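You operate a simulated robot arm through the tools that you are given. There is no shell and no other tool. Be economical: measure what you need, move in short steps, check, and stop when the job is done.

You are at the controls of a simulated robot arm. One attempt, no reset.

JOB
Unwind the mini blue bobbin fully and set it on the pack bench.
Fine: black knob to UNWIND, winder slider till EMPTY and left home, knob to WIND again, roller arm away before lifting. Leave the rest.

Only the result counts: the job must be done as asked and must still hold three seconds after the hand-in. Knocking over, shifting, dropping, spilling or breaking anything else fails it.

ROBOT AND FRAMES
A 7-joint arm with a two-finger parallel gripper, fixed in place. Base frame: the origin is at the foot of the arm, x ahead of it, y to its left, z up. Lengths are in m, angles in rad, forces in N, time in s.
With the tool pointing down near the work surface it reaches from about 0.2 to 0.68 m from the base axis. Its first joint turns from -1.152 to 1.152 rad. Payload 2.4 kg.
The tool frame sits at the grasp point between the pads (the TCP): z along the fingers, y along the line on which they close. The tips reach 0.03 m beyond it. The gripper opens to 0.094 m. The fingers are 0.028 m wide and 0.01 m thick; the gripper's body (0.05 by 0.096 m) begins 0.055 m behind the TCP.
Orientation is that of the tool frame in the base frame, as a unit quaternion [w, x, y, z]. With the fingers straight down and closing along the base's y, the tool's x points along the base's -x, its y along +y and its z along -z.

CONTROLS
- The arm moves only by the tool drive_tool. Its argument "motion" is a list that holds one entry, the list of rows, each a list of 6 numbers: the shift along the base's x, y, z in units of 200 mm (1.0 is 200 mm), then the turn, a rotation vector about the base's x, y, z in units of 180 degrees (1.0 is 180 degrees). In form: [[[x, y, z, ax, ay, az], ...]]. A call has 1 to 10 rows; each row is the pose to reach, as a shift and turn from the pose commanded when the call began. "claw" is the gripper command, from -1 (shut) to 1 (fully open), values between in proportion, set as the call begins (left out, the last holds). A call with a number of a shift or a turn outside -1 to 1 is refused whole. Each row takes 0.2 s and may step no farther than 0.05 m and 0.15 rad from the row before; otherwise, or with a gripper value out of range, the whole call is refused. A pose out of reach is approached as far as the arm can. The call stops where the force on the tool passes 50 N (or 10 N more than at its start, if that is more) or the arm is blocked; 0.2 s more then pass. Each finger travels about 0.153 m/s and halts on what it meets, pressing with about 37 N; the grip force reading is that of the motor and also rises with nothing between the fingers. The clock runs only during rows and for 0.2 s after the last one: add rows that repeat a pose to give the fingers time. The reply holds the time, the measured pose of the TCP, the force on the tool along the base axes, the opening and the grip force, in the units named above and with some noise.
- Cameras (640 x 400 px; columns grow to the right, rows downward): "scene" is fixed at [-0.0057, 0.4548, 1.4382]; the picture's right is [-0.95, -0.32, 0.00], its down [-0.17, 0.52, -0.84] and it looks along [0.27, -0.79, -0.55] (base axes); focal length 319 px, centre (320, 200). "wrist" rides on the gripper at [-0.037, 0, -0.058] in the tool frame; the picture's right is [0.00, -1.00, 0.00], its down [0.97, 0.00, -0.24] and it looks along [0.24, 0.00, 0.97] (tool axes); focal length 218 px, centre (320, 200). There is no depth. A picture from a camera that has moved, and an enlarged one, comes with that camera's place and axes in the base frame and with its lens. The place of the scene camera against the robot may be out by one fixed shift of up to 0.025 m in any direction.
- capture(camera): a new picture of that camera. The clock stands still meanwhile.
- close_up(camera, box): a new picture of the part [left, top, right, bottom] of that camera's present view, enlarged. The clock stands still meanwhile.
- hand_in(): hands the job in; it is judged then, once.

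Go step by step. Nothing tells you positions but the pictures and the camera data: compare them with the known pose of the tool, close in by small moves and look again before you grip or let go. The budget is 120 turns and 68 pictures, counting those below and the enlarged ones. Unless the task says otherwise, let go and move clear before handing in, and close with one line.

The tools are called after ">>>" by a JSON object that holds its "op" and its "data". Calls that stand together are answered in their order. drive_tool: Moves the arm, as the interface text tells. Its arguments: {"type":"object","properties":{"motion":{"type":"array","items":{"type":"array","items":{"type":"array","items":{"type":"number"}}}},"claw":{"type":"number"}},"required":["motion"]} The other tools are called the same way: capture (camera) takes a picture; close_up (camera, box) takes an enlarged picture of a part of a camera's view; hand_in () hands the job in.

At the start:

```text
time: 0.0
eef_pos: [0.2946, -0.1204, 1.1633]
ee_rot: [0.0, 0.0, 1.0, 0.0]
force: [0.3, 0.1, -1.0]
width: 0.094
grip_force: 0.1
```

scene: 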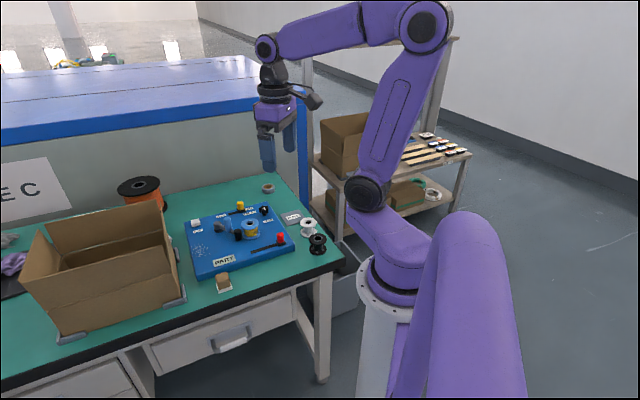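
wrist: 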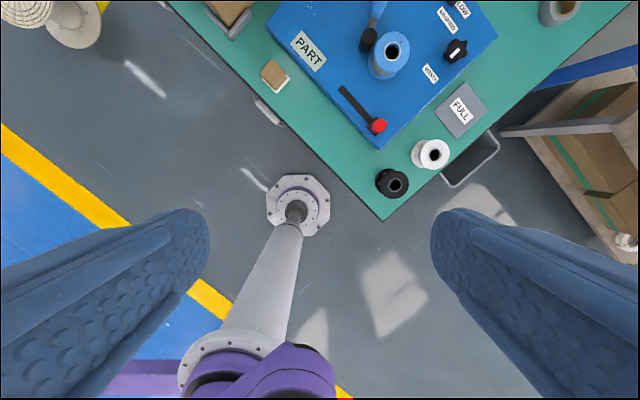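

The blue winding machine sits on the green bench, with the bobbin, knob and sliders on top. I'll take enlarged views to read the labels.

>>> {"op": "close_up", "data": {"camera": "scene", "box": [170, 170, 350, 300]}}

>>> {"op": "close_up", "data": {"camera": "wrist", "box": [240, 0, 560, 200]}}

```text
3.08 times, centred on (260, 235) of scene
camera zoom: at [-0.0057, 0.4548, 1.4382], right [-0.95, -0.32, 0.0], down [-0.17, 0.52, -0.84], along [0.27, -0.79, -0.55], focal length 982 px, centre (505, 92)
```

zoom: 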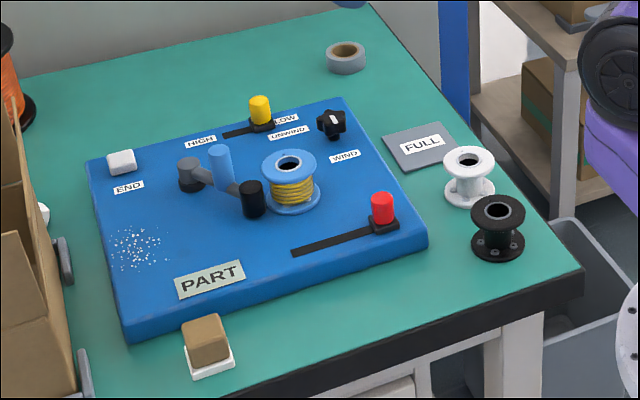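

```text
2.00 times, centred on (400, 100) of wrist
camera zoom: at [0.3302, -0.1205, 1.2202], right [0.0, -1.0, 0.0], down [-0.97, 0.0, 0.24], along [-0.24, 0.0, -0.97], focal length 436 px, centre (160, 400)
```

zoom: 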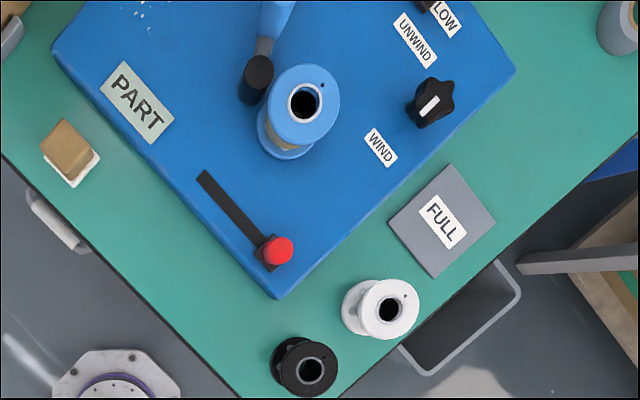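

The machine shows PART, with the roller arm touching the bobbin and the knob near WIND/UNWIND. I'll enlarge the sign at the left of the scene and move the arm to look down on the machine.

>>> {"op": "close_up", "data": {"camera": "scene", "box": [0, 120, 200, 345]}}

>>> {"op": "drive_tool", "data": {"motion": [[[0.2, 0, 0, 0, 0, 0], [0.4, 0, 0, 0, 0, 0], [0.6, 0, 0, 0, 0, 0], [0.8, 0, 0, 0, 0, 0], [0.8, 0.1, 0, 0, 0, 0]]]}}

>>> {"op": "capture", "data": {"camera": "wrist"}}

```text
1.78 times, centred on (100, 232) of scene
camera zoom: at [-0.0057, 0.4548, 1.4382], right [-0.95, -0.32, 0.0], down [-0.17, 0.52, -0.84], along [0.27, -0.79, -0.55], focal length 567 px, centre (711, 142)
```

zoom: 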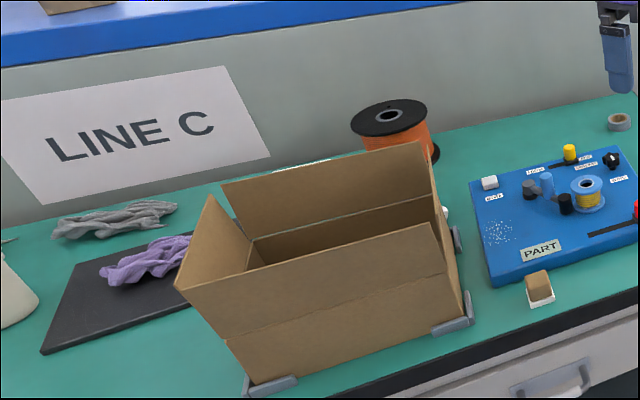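

```text
time: 1.2
eef_pos: [0.4553, -0.1011, 1.1624]
ee_rot: [0.0, -0.001, 1.0, 0.001]
force: [0.2, 0.7, 0.4]
width: 0.0939
grip_force: 0.0
```

```text
62 pictures are left
camera wrist: at [0.4908, -0.1001, 1.2198], right [0.0, -1.0, 0.0], down [-0.97, 0.0, 0.24], along [-0.24, 0.0, -0.97], focal length 218 px, centre (320, 200)
```

wrist: 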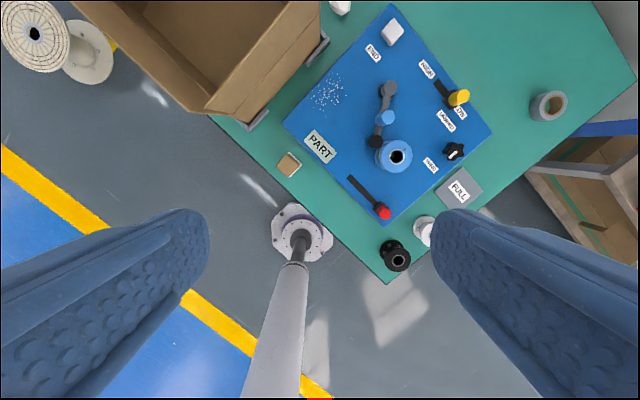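

The whole machine is visible, but I haven't found a pack bench. I'll swing left (+y) to look for it.

>>> {"op": "drive_tool", "data": {"motion": [[[0, 0.24, 0, 0, 0, 0], [0, 0.48, 0, 0, 0, 0], [0, 0.72, 0, 0, 0, 0], [0, 0.96, 0, 0, 0, 0], [-0.1, 1, 0, 0, 0, 0]]]}}

>>> {"op": "drive_tool", "data": {"motion": [[[-0.1, 0.2, 0, 0, 0, 0], [-0.15, 0.4, 0, 0, 0, 0], [-0.2, 0.6, 0, 0, 0, 0], [-0.25, 0.8, 0, 0, 0, 0]]]}}

>>> {"op": "capture", "data": {"camera": "wrist"}}

```text
time: 2.4
eef_pos: [0.4337, 0.1, 1.1628]
ee_rot: [0.001, 0.0, 1.0, 0.0]
force: [-0.6, -0.1, -0.1]
width: 0.0941
grip_force: 0.1
```

```text
time: 3.4
eef_pos: [0.3831, 0.2598, 1.1623]
ee_rot: [0.0, -0.001, 1.0, 0.001]
force: [0.4, 0.5, -0.2]
width: 0.0941
grip_force: 0.0
```

```text
61 pictures are left
camera wrist: at [0.4195, 0.2602, 1.22], right [0.0, -1.0, 0.0], down [-0.97, 0.0, 0.24], along [-0.24, 0.0, -0.97], focal length 218 px, centre (320, 200)
```

wrist: 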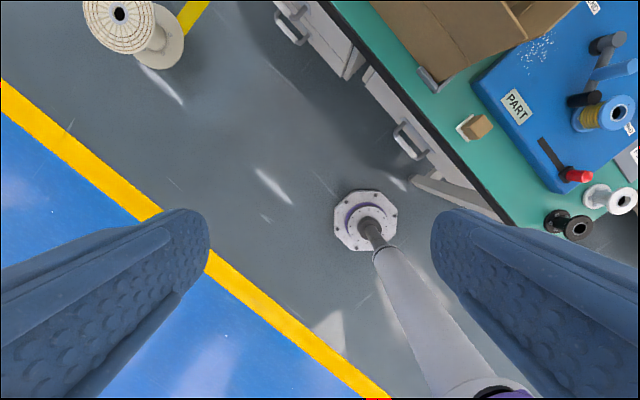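

To the left there is only floor. I'll check the right side, where the shelf or table by the bench could be the pack bench.

>>> {"op": "drive_tool", "data": {"motion": [[[0, -0.24, 0, 0, 0, 0], [0, -0.48, 0, 0, 0, 0], [0, -0.72, 0, 0, 0, 0], [0, -0.96, 0, 0, 0, 0]]]}}

>>> {"op": "drive_tool", "data": {"motion": [[[0, -0.24, 0, 0, 0, 0], [0, -0.48, 0, 0, 0, 0], [0, -0.72, 0, 0, 0, 0], [0, -0.96, 0, 0, 0, 0]]]}}

>>> {"op": "drive_tool", "data": {"motion": [[[0, -0.24, 0, 0, 0, 0], [-0.05, -0.48, 0, 0, 0, 0], [-0.1, -0.72, 0, 0, 0, 0]]]}}

>>> {"op": "capture", "data": {"camera": "wrist"}}

>>> {"op": "close_up", "data": {"camera": "scene", "box": [280, 100, 500, 240]}}

```text
time: 4.4
eef_pos: [0.3852, 0.0667, 1.1622]
ee_rot: [0.0, -0.002, 1.0, 0.0]
force: [0.9, -0.2, 0.2]
width: 0.0941
grip_force: 0.0
```

```text
time: 5.4
eef_pos: [0.3825, -0.1259, 1.1635]
ee_rot: [0.0, -0.001, 1.0, 0.0]
force: [1.0, -0.2, 0.5]
width: 0.0938
grip_force: 0.0
```

```text
time: 6.2
eef_pos: [0.3634, -0.2697, 1.1643]
ee_rot: [0.0, -0.001, 1.0, 0.0]
force: [-0.3, 0.1, -0.2]
width: 0.0937
grip_force: 0.1
```

```text
60 pictures are left
camera wrist: at [0.399, -0.2693, 1.2208], right [0.0, -1.0, 0.0], down [-0.97, 0.0, 0.24], along [-0.24, 0.0, -0.97], focal length 218 px, centre (320, 200)
```

wrist: 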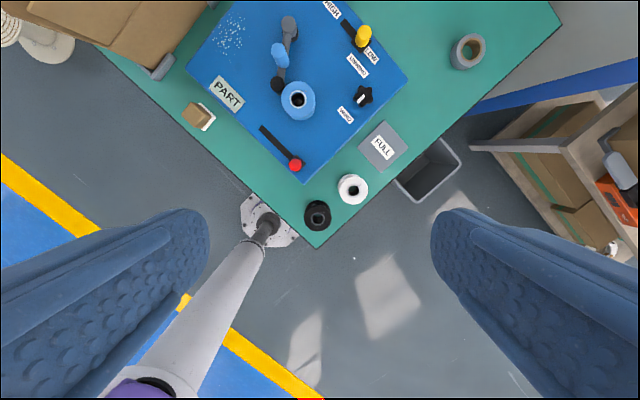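

```text
2.86 times, centred on (390, 170) of scene
camera zoom: at [-0.0057, 0.4548, 1.4382], right [-0.95, -0.32, 0.0], down [-0.17, 0.52, -0.84], along [0.27, -0.79, -0.55], focal length 912 px, centre (120, 286)
```

zoom: 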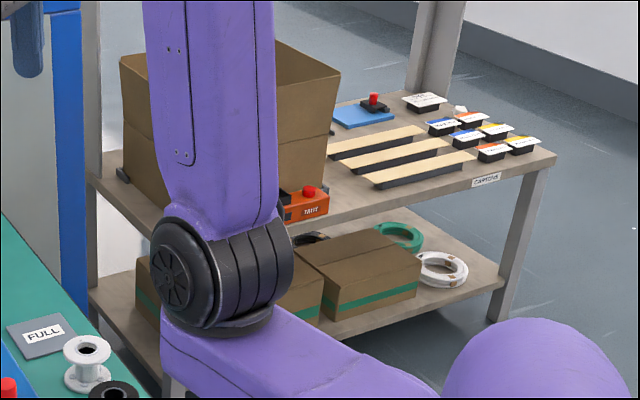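

The table on the right has cartons, tape and labels, so it looks like a pack bench. I'll move toward it for a better view.

>>> {"op": "drive_tool", "data": {"motion": [[[-0.05, -0.24, 0, 0, 0, 0], [-0.1, -0.48, 0, 0, 0, 0], [-0.15, -0.72, 0, 0, 0, 0], [-0.25, -0.94, 0, 0, 0, 0]]]}}

>>> {"op": "capture", "data": {"camera": "wrist"}}

>>> {"op": "capture", "data": {"camera": "scene"}}

```text
time: 7.2
eef_pos: [0.3146, -0.4554, 1.1612]
ee_rot: [0.0, -0.001, 1.0, 0.0]
force: [0.0, -0.8, -0.5]
width: 0.094
grip_force: 0.1
```

```text
58 pictures are left
camera wrist: at [0.3496, -0.457, 1.2199], right [0.0, -1.0, 0.0], down [-0.97, 0.0, 0.24], along [-0.24, 0.0, -0.97], focal length 218 px, centre (320, 200)
```

wrist: 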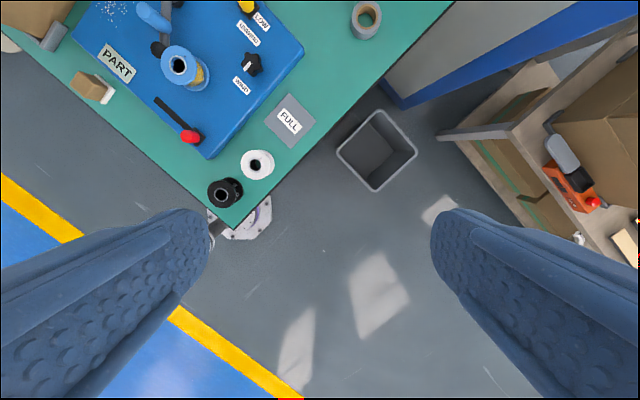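

```text
57 pictures are left
```

scene: 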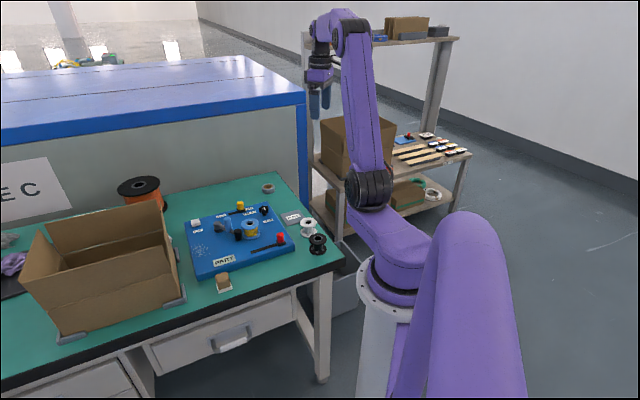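

The table on the right is more than 0.9 m away, so it is out of reach. I'll look for labels that identify the pack bench.

>>> {"op": "close_up", "data": {"camera": "scene", "box": [120, 230, 400, 400]}}

>>> {"op": "close_up", "data": {"camera": "wrist", "box": [440, 20, 640, 260]}}

>>> {"op": "close_up", "data": {"camera": "scene", "box": [300, 0, 480, 250]}}

```text
2.29 times, centred on (260, 315) of scene
camera zoom: at [-0.0057, 0.4548, 1.4382], right [-0.95, -0.32, 0.0], down [-0.17, 0.52, -0.84], along [0.27, -0.79, -0.55], focal length 729 px, centre (457, -63)
```

zoom: 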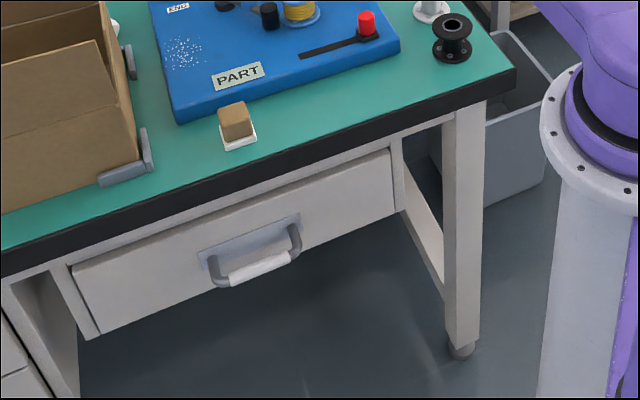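

```text
1.67 times, centred on (540, 140) of wrist
camera zoom: at [0.3496, -0.457, 1.2199], right [0.0, -1.0, 0.0], down [-0.97, 0.0, 0.24], along [-0.24, 0.0, -0.97], focal length 364 px, centre (-47, 300)
```

zoom: 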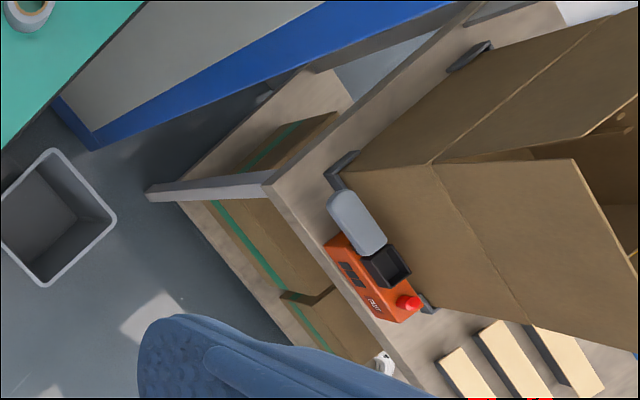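

```text
1.60 times, centred on (390, 125) of scene
camera zoom: at [-0.0057, 0.4548, 1.4382], right [-0.95, -0.32, 0.0], down [-0.17, 0.52, -0.84], along [0.27, -0.79, -0.55], focal length 510 px, centre (208, 320)
```

zoom: 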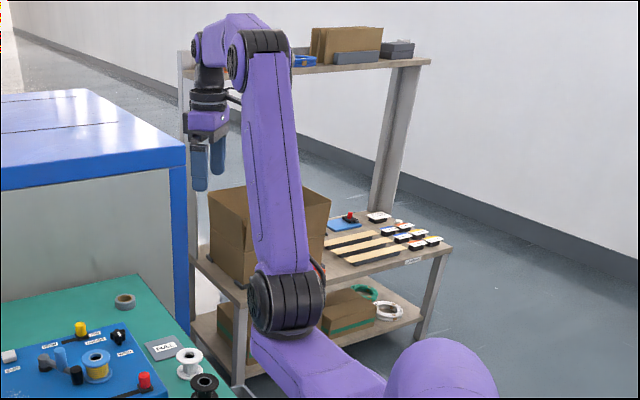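

No other reachable bench exists, so I take the green bench as the pack bench. The other table is beyond reach. I'll go over the machine at a lower height to measure it.

>>> {"op": "drive_tool", "data": {"motion": [[[0.15, 0.2, 0, 0, 0, 0], [0.3, 0.4, 0, 0, 0, 0], [0.45, 0.6, -0.05, 0, 0, 0], [0.6, 0.8, -0.15, 0, 0, 0], [0.6, 1.0, -0.3, 0, 0, 0], [0.6, 1.0, -0.5, 0, 0, 0], [0.6, 1.0, -0.7, 0, 0, 0]]]}}

>>> {"op": "capture", "data": {"camera": "wrist"}}

>>> {"op": "close_up", "data": {"camera": "wrist", "box": [220, 40, 480, 220]}}

```text
refused: row 3 steps farther than a row can; nothing moved
```

```text
53 pictures are left
camera wrist: at [0.3496, -0.457, 1.2199], right [0.0, -1.0, 0.0], down [-0.97, 0.0, 0.24], along [-0.24, 0.0, -0.97], focal length 218 px, centre (320, 200)
```

wrist: 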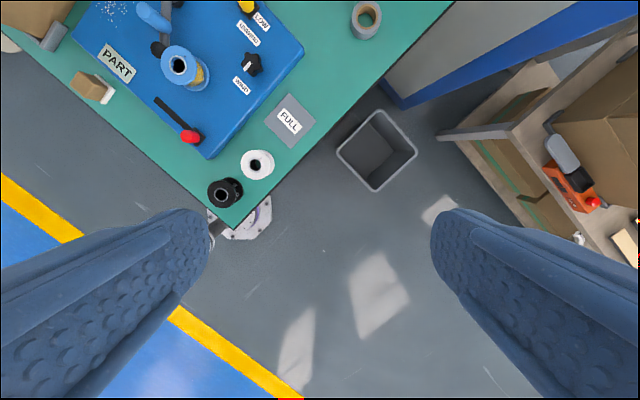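

```text
2.22 times, centred on (350, 130) of wrist
camera zoom: at [0.3496, -0.457, 1.2199], right [0.0, -1.0, 0.0], down [-0.97, 0.0, 0.24], along [-0.24, 0.0, -0.97], focal length 485 px, centre (253, 356)
```

zoom: 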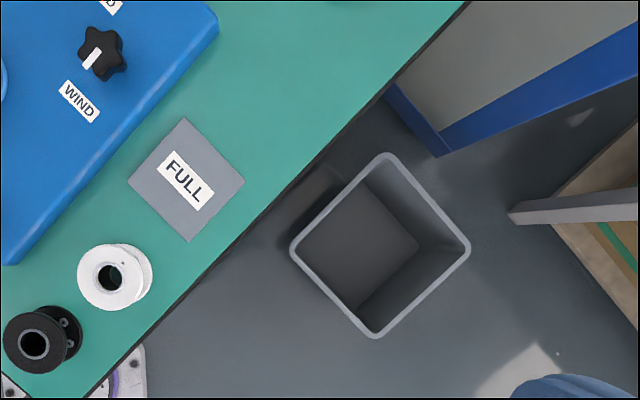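

That call was refused because one row stepped too far. I'll send the move again with smaller steps.

>>> {"op": "drive_tool", "data": {"motion": [[[0.12, 0.18, 0, 0, 0, 0], [0.24, 0.36, 0, 0, 0, 0], [0.36, 0.54, 0, 0, 0, 0], [0.48, 0.72, -0.08, 0, 0, 0], [0.58, 0.9, -0.18, 0, 0, 0], [0.6, 1.0, -0.36, 0, 0, 0], [0.6, 1.0, -0.58, 0, 0, 0], [0.6, 1.0, -0.8, 0, 0, 0]]]}}

>>> {"op": "capture", "data": {"camera": "wrist"}}

>>> {"op": "close_up", "data": {"camera": "wrist", "box": [200, 40, 500, 240]}}

```text
time: 9.0
eef_pos: [0.4344, -0.2566, 1.0009]
ee_rot: [0.001, 0.0, 1.0, 0.0]
force: [0.1, 0.0, 0.3]
width: 0.0943
grip_force: 0.1
```

```text
51 pictures are left
camera wrist: at [0.4697, -0.2559, 1.0587], right [0.0, -1.0, 0.0], down [-0.97, 0.0, 0.24], along [-0.24, 0.0, -0.97], focal length 218 px, centre (320, 200)
```

wrist: 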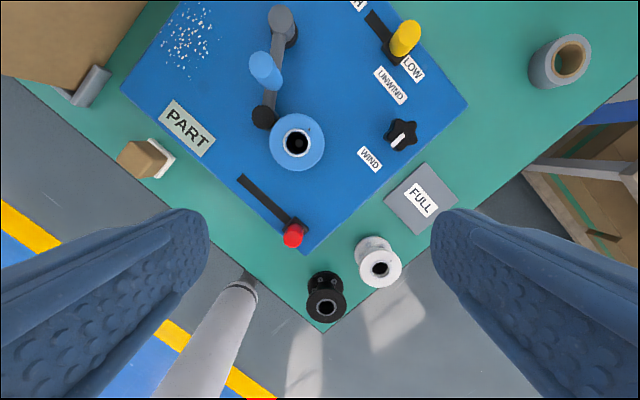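

```text
2.00 times, centred on (350, 140) of wrist
camera zoom: at [0.4697, -0.2559, 1.0587], right [0.0, -1.0, 0.0], down [-0.97, 0.0, 0.24], along [-0.24, 0.0, -0.97], focal length 436 px, centre (260, 320)
```

zoom: 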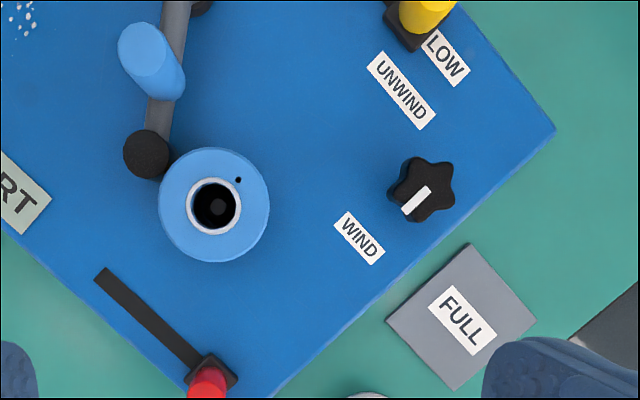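

Triangulating from the views: panel top z≈0.79, bobbin centre (0.473,-0.235) with top 0.85, knob (0.482,-0.339) with top 0.826, and red slider (0.365,-0.223). I'll go above the knob and yaw 45° to line up with its pointer.

>>> {"op": "drive_tool", "data": {"motion": [[[0.04, -0.07, 0, 0, 0, 0.045], [0.08, -0.14, 0, 0, 0, 0.09], [0.12, -0.21, 0, 0, 0, 0.135], [0.16, -0.28, -0.1, 0, 0, 0.18], [0.2, -0.35, -0.25, 0, 0, 0.225], [0.238, -0.412, -0.4, 0, 0, 0.25], [0.238, -0.412, -0.5, 0, 0, 0.25]]], "claw": 0.4}}

>>> {"op": "capture", "data": {"camera": "wrist"}}

```text
time: 10.6
eef_pos: [0.4811, -0.3403, 0.9021]
ee_rot: [0.0, -0.384, 0.923, 0.0]
force: [0.9, 0.4, -0.1]
width: 0.0658
grip_force: 0.0
```

```text
49 pictures are left
camera wrist: at [0.5062, -0.313, 0.9599], right [0.71, -0.71, 0.0], down [-0.69, -0.69, 0.24], along [-0.17, -0.17, -0.97], focal length 218 px, centre (320, 200)
```

wrist: 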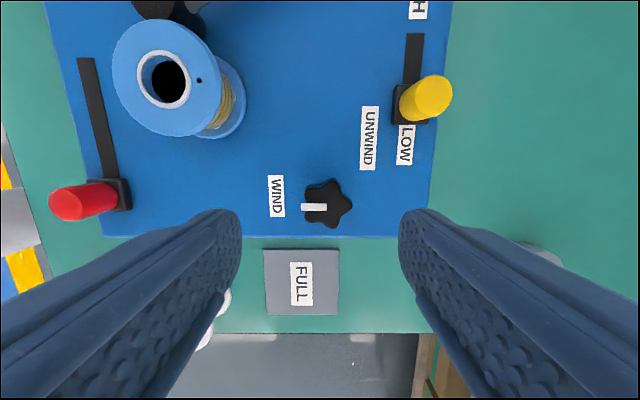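

The knob is almost directly under the TCP and its pointer lies along the closing direction. I'll descend and close on it.

>>> {"op": "drive_tool", "data": {"motion": [[[0.01, -0.0075, -0.12, 0, 0, 0], [0.01, -0.0075, -0.24, 0, 0, 0], [0.01, -0.0075, -0.34, 0, 0, 0]]]}}

>>> {"op": "capture", "data": {"camera": "wrist"}}

```text
time: 11.4
eef_pos: [0.4841, -0.3399, 0.8343]
ee_rot: [0.001, -0.382, 0.924, 0.0]
force: [0.0, 0.1, 0.9]
width: 0.0659
grip_force: 0.1
```

```text
48 pictures are left
camera wrist: at [0.5084, -0.314, 0.8922], right [0.71, -0.71, 0.0], down [-0.69, -0.69, 0.24], along [-0.17, -0.17, -0.97], focal length 218 px, centre (320, 200)
```

wrist: 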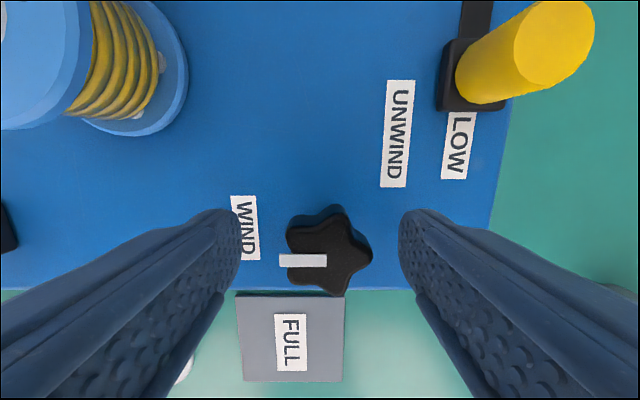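

The knob is about 4 mm off the TCP. I'll correct that and close.

>>> {"op": "drive_tool", "data": {"motion": [[[0.025, 0, 0, 0, 0, 0], [0.025, 0, -0.02, 0, 0, 0]]]}}

>>> {"op": "drive_tool", "data": {"motion": [[[0, 0, 0, 0, 0, 0], [0, 0, 0, 0, 0, 0], [0, 0, 0, 0, 0, 0]]], "claw": -0.6}}

>>> {"op": "capture", "data": {"camera": "wrist"}}

```text
time: 12.0
eef_pos: [0.4907, -0.34, 0.8308]
ee_rot: [0.0, -0.384, 0.923, 0.0]
force: [-0.7, -0.4, -0.3]
width: 0.0659
grip_force: 0.0
```

```text
time: 12.8
eef_pos: [0.4889, -0.3402, 0.8315]
ee_rot: [0.001, -0.383, 0.924, 0.0]
force: [3.3, -1.1, -4.7]
width: 0.0326
grip_force: 45.1
```

```text
47 pictures are left
camera wrist: at [0.514, -0.314, 0.8879], right [0.71, -0.71, 0.0], down [-0.69, -0.69, 0.24], along [-0.17, -0.17, -0.97], focal length 218 px, centre (320, 200)
```

wrist: 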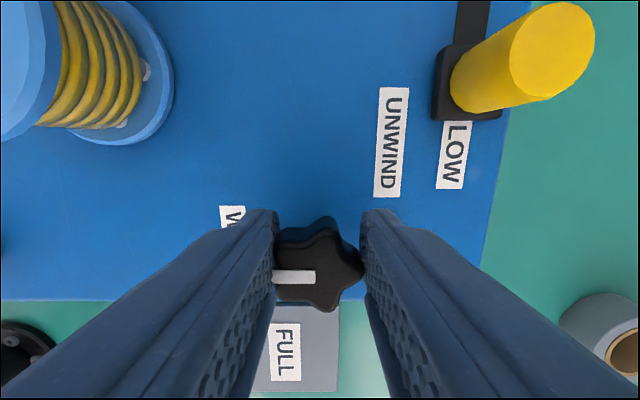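

The knob is gripped at a width of 0.033. I'll turn it clockwise as seen from above, in steps.

>>> {"op": "drive_tool", "data": {"motion": [[[0, 0, 0, 0, 0, -0.047], [0, 0, 0, 0, 0, -0.094], [0, 0, 0, 0, 0, -0.141], [0, 0, 0, 0, 0, -0.188], [0, 0, 0, 0, 0, -0.235], [0, 0, 0, 0, 0, -0.282], [0, 0, 0, 0, 0, -0.329], [0, 0, 0, 0, 0, -0.376], [0, 0, 0, 0, 0, -0.423], [0, 0, 0, 0, 0, -0.47]]]}}

>>> {"op": "capture", "data": {"camera": "wrist"}}

```text
time: 15.0
eef_pos: [0.4866, -0.349, 0.8314]
ee_rot: [0.004, 0.344, 0.939, -0.002]
force: [0.6, -38.4, -12.1]
width: 0.0326
grip_force: 45.2
```

```text
46 pictures are left
camera wrist: at [0.5134, -0.3724, 0.889], right [-0.65, -0.76, 0.0], down [-0.74, 0.63, 0.23], along [-0.18, 0.15, -0.97], focal length 218 px, centre (320, 200)
```

wrist: 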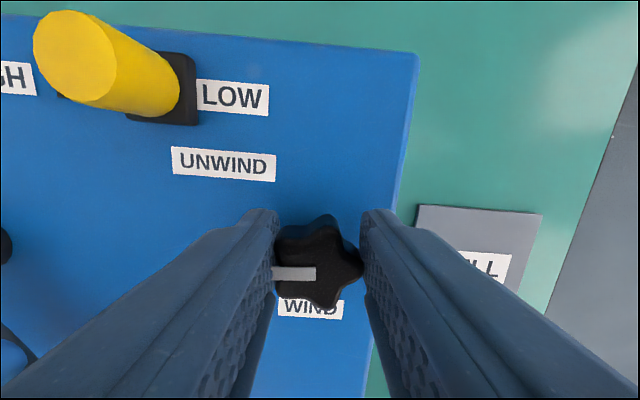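

The knob has turned about 85°, but a side force built up because the knob axis is off-centre in the grip. I'll relax the position and turn further toward UNWIND.

>>> {"op": "drive_tool", "data": {"motion": [[[-0.005, -0.04, 0, 0, 0, 0], [-0.005, -0.045, 0, 0, 0, -0.045], [-0.01, -0.045, 0, 0, 0, -0.09]]]}}

>>> {"op": "capture", "data": {"camera": "wrist"}}

```text
time: 15.8
eef_pos: [0.4847, -0.35, 0.8309]
ee_rot: [-0.001, 0.47, 0.883, 0.0]
force: [-13.2, -12.8, 15.4]
width: 0.0327
grip_force: 45.3
```

```text
45 pictures are left
camera wrist: at [0.5049, -0.3808, 0.8884], right [-0.83, -0.56, 0.0], down [-0.54, 0.8, 0.24], along [-0.14, 0.2, -0.97], focal length 218 px, centre (320, 200)
```

wrist: 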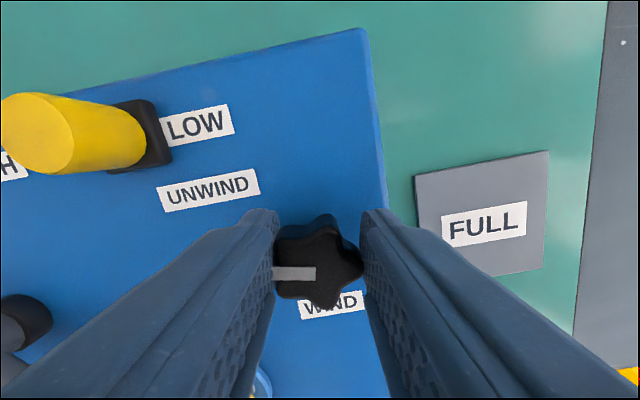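

The pointer is about 100° from WIND, and the UNWIND label sits at about 120–124°. I'll turn another 20° or so.

>>> {"op": "drive_tool", "data": {"motion": [[[-0.015, -0.01, 0, 0, 0, -0.04], [-0.02, -0.01, 0, 0, 0, -0.08], [-0.025, -0.01, 0, 0, 0, -0.12]]]}}

>>> {"op": "capture", "data": {"camera": "wrist"}}

```text
time: 16.6
eef_pos: [0.4829, -0.3509, 0.8316]
ee_rot: [0.0, 0.624, 0.781, 0.0]
force: [-4.2, -3.1, 10.9]
width: 0.0325
grip_force: 45.1
```

```text
44 pictures are left
camera wrist: at [0.4898, -0.3863, 0.8885], right [-0.98, -0.22, 0.0], down [-0.21, 0.95, 0.24], along [-0.05, 0.23, -0.97], focal length 218 px, centre (320, 200)
```

wrist: 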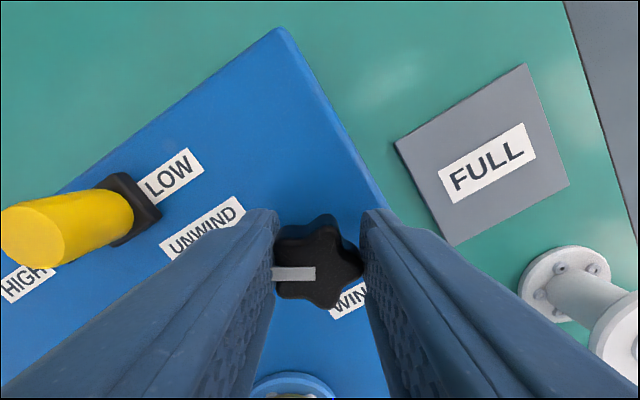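

The pointer is now 122° from WIND, aimed at UNWIND. I'll release, rise and check.

>>> {"op": "drive_tool", "data": {"motion": [[[0, 0, 0, 0, 0, 0], [0, 0, 0, 0, 0, 0], [0, 0, 0.2, 0, 0, 0], [0, 0, 0.4, 0, 0, 0], [0, 0, 0.6, 0, 0, 0.04], [0, 0, 0.8, 0, 0, 0.08]]], "claw": 0.4}}

>>> {"op": "close_up", "data": {"camera": "wrist", "box": [160, 50, 480, 250]}}

```text
time: 18.0
eef_pos: [0.4818, -0.3509, 0.9913]
ee_rot: [0.0, 0.521, 0.854, 0.001]
force: [0.1, 0.4, -0.6]
width: 0.0659
grip_force: 0.0
```

```text
2.00 times, centred on (320, 150) of wrist
camera zoom: at [0.4975, -0.3838, 1.0485], right [-0.89, -0.46, 0.0], down [-0.44, 0.86, 0.24], along [-0.11, 0.21, -0.97], focal length 436 px, centre (320, 300)
```

zoom: 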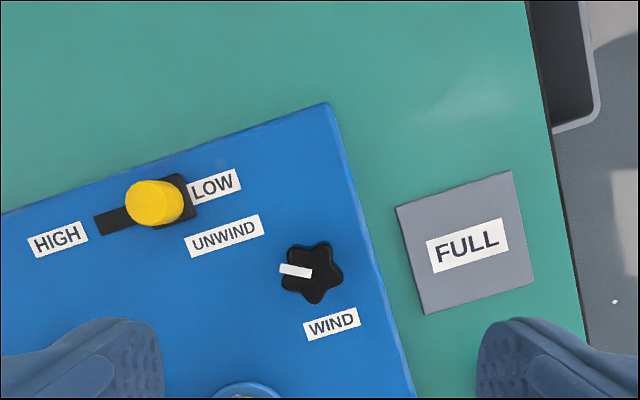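

The knob now points at UNWIND. Next I'll go above the red winder slider at about (0.365,-0.2235) with yaw -45°, so the fingers close along the slot.

>>> {"op": "drive_tool", "data": {"motion": [[[-0.12, 0.13, 0, 0, 0, 0.02], [-0.24, 0.26, 0, 0, 0, 0.04], [-0.36, 0.39, 0, 0, 0, 0.06], [-0.48, 0.52, -0.05, 0, 0, 0.08], [-0.5875, 0.6375, -0.15, 0, 0, 0.1], [-0.5875, 0.6375, -0.35, 0, 0, 0.1]]]}}

>>> {"op": "capture", "data": {"camera": "wrist"}}

```text
time: 19.4
eef_pos: [0.3643, -0.2232, 0.9201]
ee_rot: [0.0, 0.382, 0.924, 0.0]
force: [0.7, -0.2, 0.0]
width: 0.0657
grip_force: 0.1
```

```text
42 pictures are left
camera wrist: at [0.389, -0.2502, 0.9769], right [-0.71, -0.71, 0.0], down [-0.69, 0.69, 0.24], along [-0.17, 0.17, -0.97], focal length 218 px, centre (320, 200)
```

wrist: 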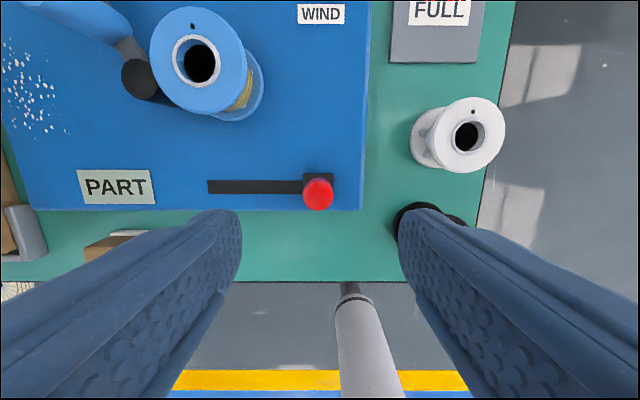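

The red handle is nearly centred under the gripper. I'll descend onto it.

>>> {"op": "drive_tool", "data": {"motion": [[[0.012, -0.012, -0.2, 0, 0, 0], [0.012, -0.012, -0.35, 0, 0, 0], [0.012, -0.012, -0.42, 0, 0, 0]]]}}

>>> {"op": "capture", "data": {"camera": "wrist"}}

```text
time: 20.2
eef_pos: [0.3672, -0.2267, 0.8364]
ee_rot: [0.0, 0.382, 0.924, -0.001]
force: [-0.5, -0.3, 0.5]
width: 0.0657
grip_force: 0.1
```

```text
41 pictures are left
camera wrist: at [0.392, -0.2528, 0.8938], right [-0.71, -0.71, 0.0], down [-0.69, 0.69, 0.24], along [-0.17, 0.17, -0.97], focal length 218 px, centre (320, 200)
```

wrist: 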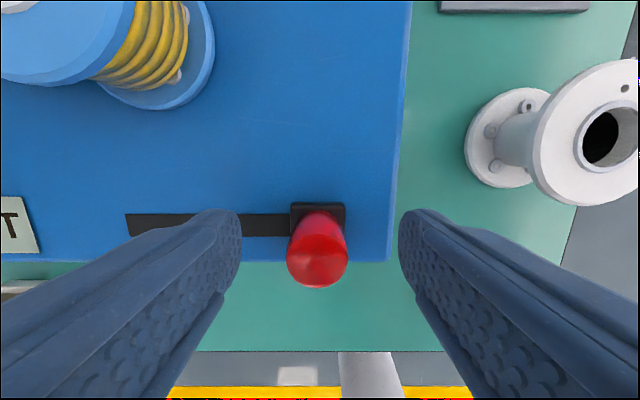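

The handle sits between the fingers, so I'll close on it and then slide along the slot toward image left (+x,+y).

>>> {"op": "drive_tool", "data": {"motion": [[[0, 0, -0.01, 0, 0, 0], [0, 0, -0.01, 0, 0, 0], [0, 0, -0.01, 0, 0, 0]]], "claw": -0.8}}

>>> {"op": "drive_tool", "data": {"motion": [[[0.035, 0.035, 0, 0, 0, 0], [0.07, 0.07, 0, 0, 0, 0], [0.105, 0.105, 0, 0, 0, 0], [0.14, 0.14, 0, 0, 0, 0]]]}}

>>> {"op": "capture", "data": {"camera": "wrist"}}

```text
time: 21.0
eef_pos: [0.3669, -0.226, 0.8357]
ee_rot: [0.001, 0.381, 0.925, -0.001]
force: [6.1, 10.0, 25.0]
width: 0.0225
grip_force: 45.0
```

```text
time: 22.0
eef_pos: [0.3948, -0.1976, 0.835]
ee_rot: [-0.001, 0.382, 0.924, 0.0]
force: [-2.0, -0.3, 15.4]
width: 0.0225
grip_force: 45.1
```

```text
40 pictures are left
camera wrist: at [0.4201, -0.2246, 0.8922], right [-0.71, -0.71, 0.0], down [-0.69, 0.69, 0.24], along [-0.17, 0.17, -0.97], focal length 218 px, centre (320, 200)
```

wrist: 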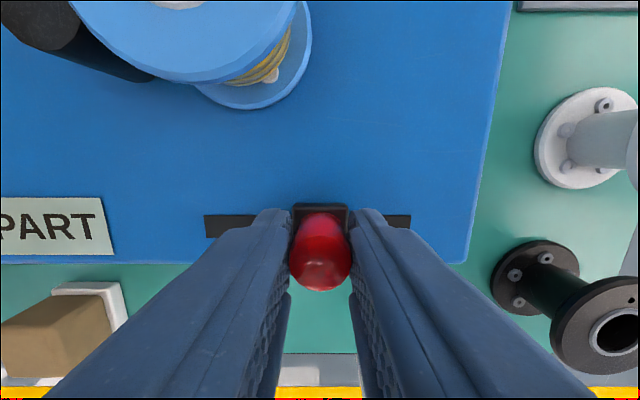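

The winding already looks thinner, so it is unwinding. I'll hold here for 2 s and watch the display.

>>> {"op": "drive_tool", "data": {"motion": [[[0, 0, 0, 0, 0, 0], [0, 0, 0, 0, 0, 0], [0, 0, 0, 0, 0, 0], [0, 0, 0, 0, 0, 0], [0, 0, 0, 0, 0, 0], [0, 0, 0, 0, 0, 0], [0, 0, 0, 0, 0, 0], [0, 0, 0, 0, 0, 0], [0, 0, 0, 0, 0, 0], [0, 0, 0, 0, 0, 0]]]}}

>>> {"op": "capture", "data": {"camera": "wrist"}}

```text
time: 24.2
eef_pos: [0.3961, -0.1987, 0.8347]
ee_rot: [0.0, 0.382, 0.924, 0.0]
force: [-0.6, 0.1, 9.5]
width: 0.0227
grip_force: 44.6
```

```text
39 pictures are left
camera wrist: at [0.4199, -0.2249, 0.8921], right [-0.71, -0.71, 0.0], down [-0.69, 0.69, 0.24], along [-0.17, 0.17, -0.97], focal length 218 px, centre (320, 200)
```

wrist: 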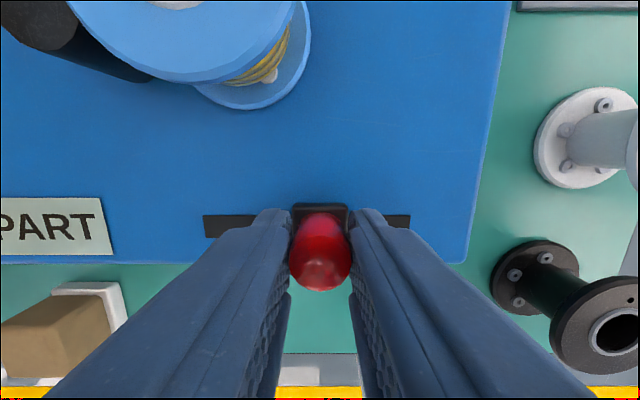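

There is no change from waiting, so it is driven by the stroke. I'll continue to the end of the slot.

>>> {"op": "drive_tool", "data": {"motion": [[[0.035, 0.035, 0, 0, 0, 0], [0.07, 0.07, 0, 0, 0, 0], [0.1, 0.1, 0, 0, 0, 0], [0.13, 0.13, 0, 0, 0, 0], [0.15, 0.15, 0, 0, 0, 0]]]}}

>>> {"op": "capture", "data": {"camera": "wrist"}}

```text
time: 25.4
eef_pos: [0.4248, -0.1685, 0.8354]
ee_rot: [0.0, 0.383, 0.924, 0.0]
force: [1.2, -2.7, 2.4]
width: 0.0223
grip_force: 45.1
```

```text
38 pictures are left
camera wrist: at [0.4505, -0.1943, 0.8921], right [-0.71, -0.71, 0.0], down [-0.69, 0.69, 0.24], along [-0.17, 0.17, -0.97], focal length 218 px, centre (320, 200)
```

wrist: 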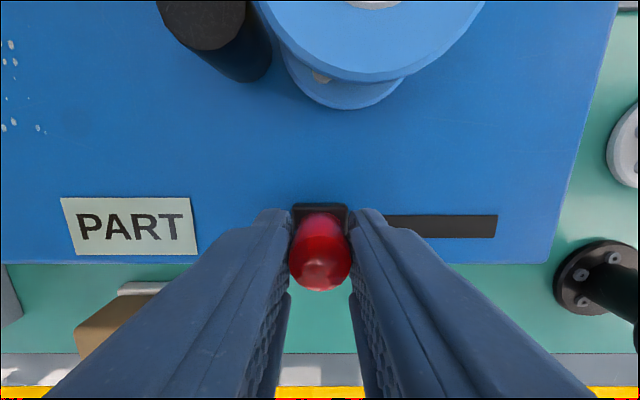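

The handle is near the end of the slot and the display still shows PART. I'll nudge it to the stop and look.

>>> {"op": "drive_tool", "data": {"motion": [[[0.015, 0.015, 0, 0, 0, 0], [0.03, 0.03, 0, 0, 0, 0], [0.03, 0.03, 0, 0, 0, 0], [0.03, 0.03, 0, 0, 0, 0], [0.03, 0.03, 0, 0, 0, 0]]]}}

>>> {"op": "capture", "data": {"camera": "wrist"}}

>>> {"op": "close_up", "data": {"camera": "scene", "box": [170, 180, 350, 290]}}

```text
time: 26.6
eef_pos: [0.4321, -0.1632, 0.8349]
ee_rot: [-0.001, 0.382, 0.924, -0.001]
force: [0.7, -1.3, 11.6]
width: 0.0225
grip_force: 45.6
```

```text
37 pictures are left
camera wrist: at [0.4564, -0.1883, 0.8921], right [-0.71, -0.71, 0.0], down [-0.69, 0.69, 0.24], along [-0.17, 0.17, -0.97], focal length 218 px, centre (320, 200)
```

wrist: 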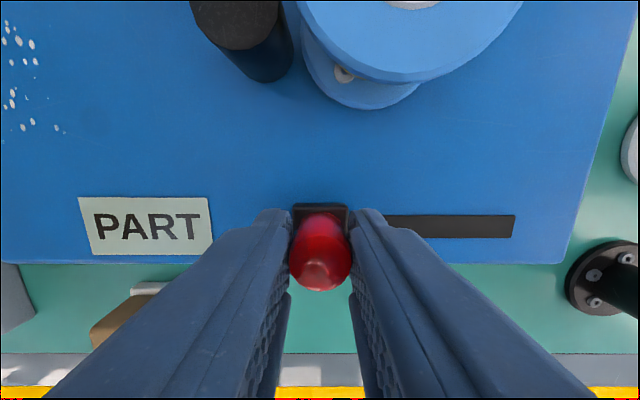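

```text
3.56 times, centred on (260, 235) of scene
camera zoom: at [-0.0058, 0.4549, 1.4382], right [-0.95, -0.32, 0.0], down [-0.17, 0.52, -0.84], along [0.27, -0.79, -0.55], focal length 1134 px, centre (533, 76)
```

zoom: 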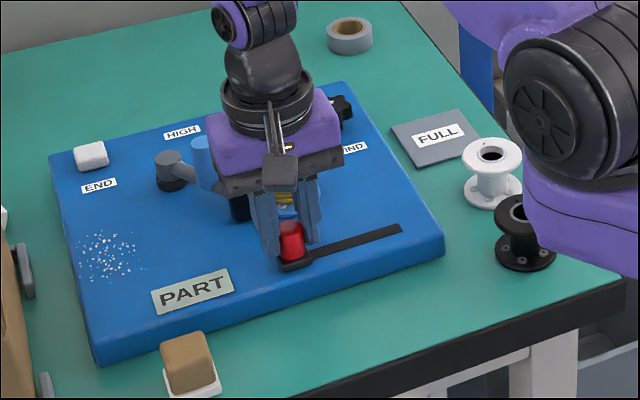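

Some yellow wire remains. I'll hold at full travel for a few seconds and compare.

>>> {"op": "drive_tool", "data": {"motion": [[[0, 0, 0, 0, 0, 0], [0, 0, 0, 0, 0, 0], [0, 0, 0, 0, 0, 0], [0, 0, 0, 0, 0, 0], [0, 0, 0, 0, 0, 0], [0, 0, 0, 0, 0, 0], [0, 0, 0, 0, 0, 0], [0, 0, 0, 0, 0, 0], [0, 0, 0, 0, 0, 0], [0, 0, 0, 0, 0, 0]]]}}

>>> {"op": "drive_tool", "data": {"motion": [[[0, 0, 0, 0, 0, 0], [0, 0, 0, 0, 0, 0], [0, 0, 0, 0, 0, 0], [0, 0, 0, 0, 0, 0], [0, 0, 0, 0, 0, 0], [0, 0, 0, 0, 0, 0], [0, 0, 0, 0, 0, 0], [0, 0, 0, 0, 0, 0], [0, 0, 0, 0, 0, 0], [0, 0, 0, 0, 0, 0]]]}}

>>> {"op": "close_up", "data": {"camera": "scene", "box": [170, 180, 350, 290]}}

```text
time: 28.8
eef_pos: [0.4316, -0.1624, 0.835]
ee_rot: [-0.001, 0.383, 0.924, 0.0]
force: [0.4, 1.9, 12.8]
width: 0.0225
grip_force: 44.9
```

```text
time: 31.0
eef_pos: [0.4308, -0.1631, 0.8347]
ee_rot: [0.0, 0.382, 0.924, 0.0]
force: [0.8, 0.6, 10.6]
width: 0.0227
grip_force: 45.0
```

```text
3.56 times, centred on (260, 235) of scene
camera zoom: at [-0.0058, 0.4549, 1.4382], right [-0.95, -0.32, 0.0], down [-0.17, 0.52, -0.84], along [0.27, -0.79, -0.55], focal length 1134 px, centre (533, 76)
```

zoom: 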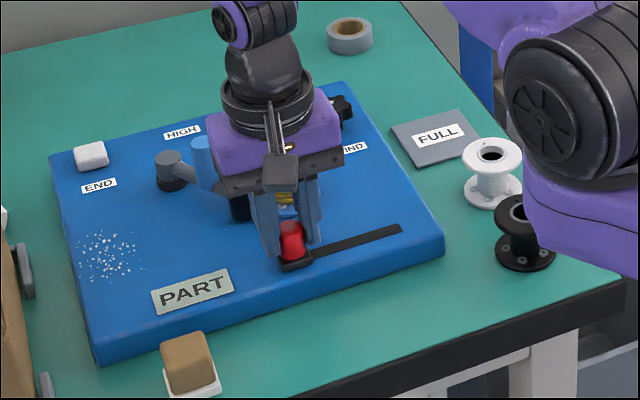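

Holding does nothing, so it needs repeated strokes. I'll return home and look at the bobbin.

>>> {"op": "drive_tool", "data": {"motion": [[[-0.05, -0.05, 0, 0, 0, 0], [-0.1, -0.1, 0, 0, 0, 0], [-0.15, -0.15, 0, 0, 0, 0], [-0.2, -0.2, 0, 0, 0, 0], [-0.25, -0.25, 0, 0, 0, 0], [-0.3, -0.3, 0, 0, 0, 0], [-0.325, -0.325, 0, 0, 0, 0], [-0.325, -0.325, 0, 0, 0, 0]]]}}

>>> {"op": "capture", "data": {"camera": "wrist"}}

```text
time: 32.8
eef_pos: [0.3679, -0.2267, 0.8351]
ee_rot: [0.001, 0.379, 0.925, 0.0]
force: [16.8, 10.7, -4.2]
width: 0.0224
grip_force: 45.1
```

```text
34 pictures are left
camera wrist: at [0.3927, -0.2518, 0.892], right [-0.7, -0.71, 0.0], down [-0.69, 0.68, 0.24], along [-0.17, 0.17, -0.97], focal length 218 px, centre (320, 200)
```

wrist: 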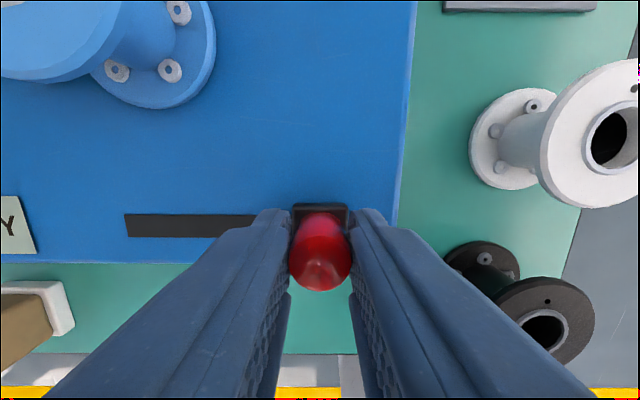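

The winding is gone and the display ends in "Y", so it reads EMPTY. The slider is home. I'll release, rise, confirm the display, and go back to the knob.

>>> {"op": "drive_tool", "data": {"motion": [[[0.005, 0.005, 0, 0, 0, 0], [0.005, 0.005, 0, 0, 0, 0], [0.005, 0.005, 0.2, 0, 0, 0], [0.005, 0.005, 0.4, 0, 0, 0], [0.12, -0.11, 0.6, 0, 0, 0], [0.24, -0.24, 0.6, 0, 0, -0.04], [0.36, -0.36, 0.6, 0, 0, -0.08], [0.48, -0.48, 0.6, 0, 0, -0.12], [0.5825, -0.5855, 0.6, 0, 0, -0.16]]], "claw": 0.4}}

>>> {"op": "capture", "data": {"camera": "wrist"}}

>>> {"op": "close_up", "data": {"camera": "scene", "box": [170, 180, 350, 290]}}

```text
refused: row 5 steps farther than a row can; nothing moved
```

```text
33 pictures are left
camera wrist: at [0.3927, -0.2518, 0.892], right [-0.7, -0.71, 0.0], down [-0.69, 0.68, 0.24], along [-0.17, 0.17, -0.97], focal length 218 px, centre (320, 200)
```

wrist: 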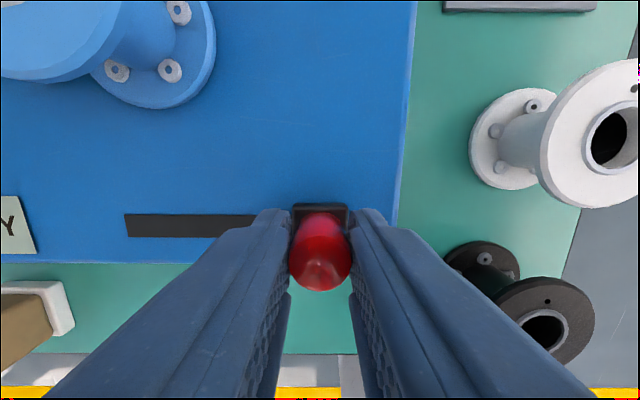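

```text
3.56 times, centred on (260, 235) of scene
camera zoom: at [-0.0052, 0.4551, 1.4382], right [-0.95, -0.32, 0.0], down [-0.17, 0.52, -0.84], along [0.27, -0.79, -0.55], focal length 1134 px, centre (533, 76)
```

zoom: 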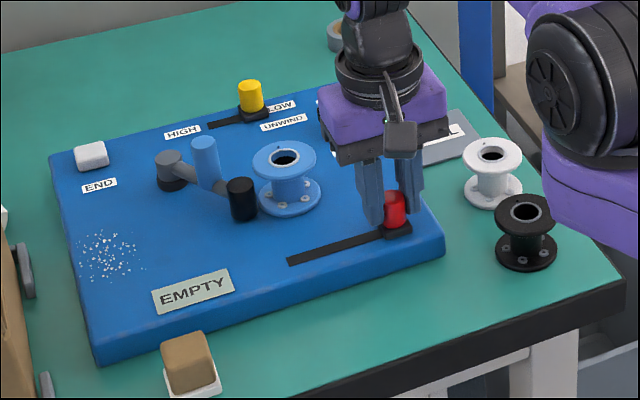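

The display reads EMPTY and the wire is gone. I'll release the slider at home and move above the knob in smaller steps.

>>> {"op": "drive_tool", "data": {"motion": [[[0.005, 0.005, 0, 0, 0, 0], [0.005, 0.005, 0, 0, 0, 0], [0.005, 0.005, 0.2, 0, 0, 0], [0.005, 0.005, 0.42, 0, 0, 0], [0.12, -0.11, 0.55, 0, 0, 0], [0.24, -0.24, 0.55, 0, 0, -0.04], [0.36, -0.36, 0.55, 0, 0, -0.08], [0.48, -0.48, 0.55, 0, 0, -0.12], [0.5825, -0.5855, 0.55, 0, 0, -0.16]]], "claw": 0.4}}

>>> {"op": "capture", "data": {"camera": "wrist"}}

```text
time: 34.8
eef_pos: [0.4831, -0.3452, 0.9455]
ee_rot: [0.0, 0.602, 0.799, 0.0]
force: [0.3, 0.0, 0.1]
width: 0.0659
grip_force: 0.1
```

```text
31 pictures are left
camera wrist: at [0.4926, -0.3805, 1.0024], right [-0.96, -0.28, 0.0], down [-0.27, 0.93, 0.24], along [-0.07, 0.23, -0.97], focal length 218 px, centre (320, 200)
```

wrist: 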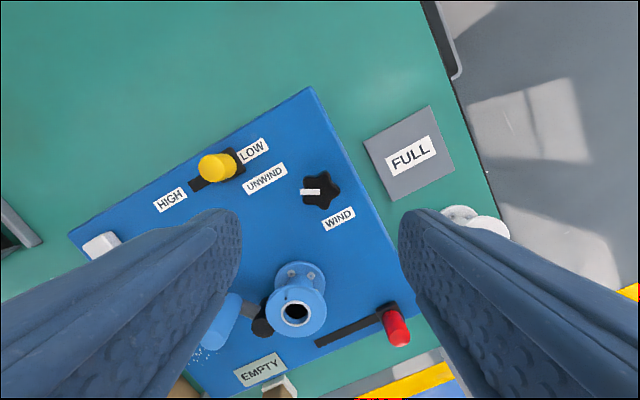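

The knob is centred with its pointer along the closing axis. I'll descend, grip and check centring.

>>> {"op": "drive_tool", "data": {"motion": [[[0, 0, -0.2, 0, 0, 0], [0, 0, -0.4, 0, 0, 0], [0, 0, -0.5, 0, 0, 0], [0, 0, -0.57, 0, 0, 0]]]}}

>>> {"op": "capture", "data": {"camera": "wrist"}}

```text
time: 35.8
eef_pos: [0.482, -0.3443, 0.8303]
ee_rot: [0.0, 0.601, 0.799, 0.0]
force: [0.1, 0.2, -0.2]
width: 0.066
grip_force: 0.0
```

```text
30 pictures are left
camera wrist: at [0.4909, -0.3798, 0.8875], right [-0.96, -0.28, 0.0], down [-0.27, 0.93, 0.24], along [-0.07, 0.23, -0.97], focal length 218 px, centre (320, 200)
```

wrist: 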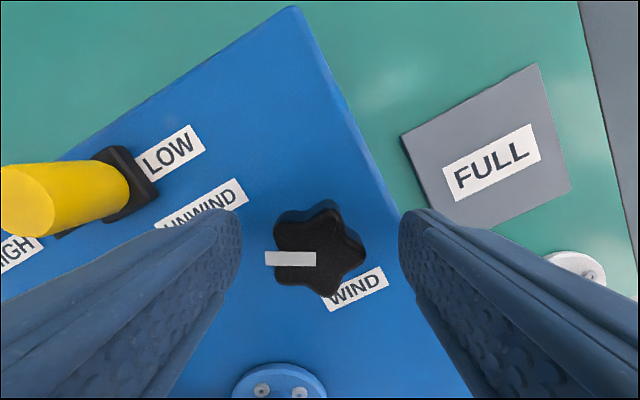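

Well centred. I'll close and turn counter-clockwise back toward WIND.

>>> {"op": "drive_tool", "data": {"motion": [[[0, 0, 0, 0, 0, 0], [0, 0, 0, 0, 0, 0], [0, 0, 0, 0, 0, 0]]], "claw": -0.6}}

>>> {"op": "drive_tool", "data": {"motion": [[[0, 0, 0, 0, 0, 0.047], [0, 0, 0, 0, 0, 0.094], [0, 0, 0, 0, 0, 0.141], [0, 0, 0, 0, 0, 0.188], [0, 0, 0, 0, 0, 0.235], [0, 0, 0, 0, 0, 0.282], [0, 0, 0, 0, 0, 0.329], [0, 0, 0, 0, 0, 0.376], [0, 0, 0, 0, 0, 0.423], [0, 0, 0, 0, 0, 0.47]]]}}

>>> {"op": "drive_tool", "data": {"motion": [[[0, 0, 0, 0, 0, 0.047], [0, 0, 0, 0, 0, 0.094], [0, 0, 0, 0, 0, 0.141], [0, 0, 0, 0, 0, 0.188]]]}}

>>> {"op": "capture", "data": {"camera": "wrist"}}

```text
time: 36.6
eef_pos: [0.4824, -0.3442, 0.8296]
ee_rot: [0.001, 0.6, 0.8, 0.001]
force: [-1.7, -0.3, -5.5]
width: 0.0326
grip_force: 44.6
```

```text
time: 38.8
eef_pos: [0.4839, -0.3465, 0.8311]
ee_rot: [0.001, -0.096, 0.995, 0.0]
force: [7.0, -19.2, -25.5]
width: 0.0326
grip_force: 44.9
```

```text
time: 39.8
eef_pos: [0.4848, -0.3447, 0.8301]
ee_rot: [0.002, -0.383, 0.924, -0.003]
force: [16.5, -15.9, -29.0]
width: 0.0326
grip_force: 45.4
```

```text
29 pictures are left
camera wrist: at [0.5088, -0.3188, 0.8878], right [0.71, -0.71, 0.0], down [-0.69, -0.68, 0.24], along [-0.17, -0.17, -0.97], focal length 218 px, centre (320, 200)
```

wrist: 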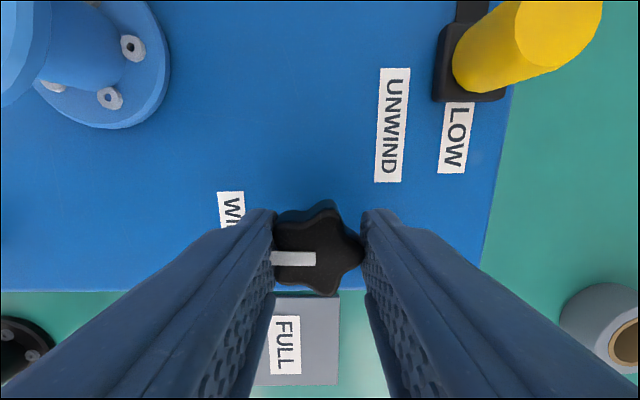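

The pointer is back at WIND. I'll release, rise and look at the roller arm.

>>> {"op": "drive_tool", "data": {"motion": [[[0, 0, 0, 0, 0, 0], [0, 0, 0, 0, 0, 0], [0, 0, 0.22, 0, 0, 0], [0, 0, 0.44, 0, 0, 0], [0, 0, 0.66, 0, 0, 0], [0, 0.2, 0.76, 0, 0, -0.04], [0, 0.4, 0.76, 0, 0, -0.08], [0, 0.6, 0.76, 0, 0, -0.12]]], "claw": 0.4}}

>>> {"op": "capture", "data": {"camera": "wrist"}}

```text
time: 41.6
eef_pos: [0.4831, -0.2239, 0.9844]
ee_rot: [-0.001, -0.199, 0.98, 0.0]
force: [0.3, -0.9, 0.7]
width: 0.0658
grip_force: 0.0
```

```text
28 pictures are left
camera wrist: at [0.5155, -0.2095, 1.0413], right [0.39, -0.92, 0.0], down [-0.89, -0.38, 0.24], along [-0.22, -0.09, -0.97], focal length 218 px, centre (320, 200)
```

wrist: 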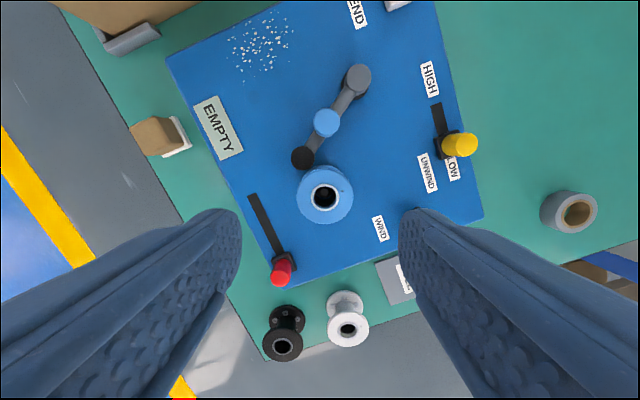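

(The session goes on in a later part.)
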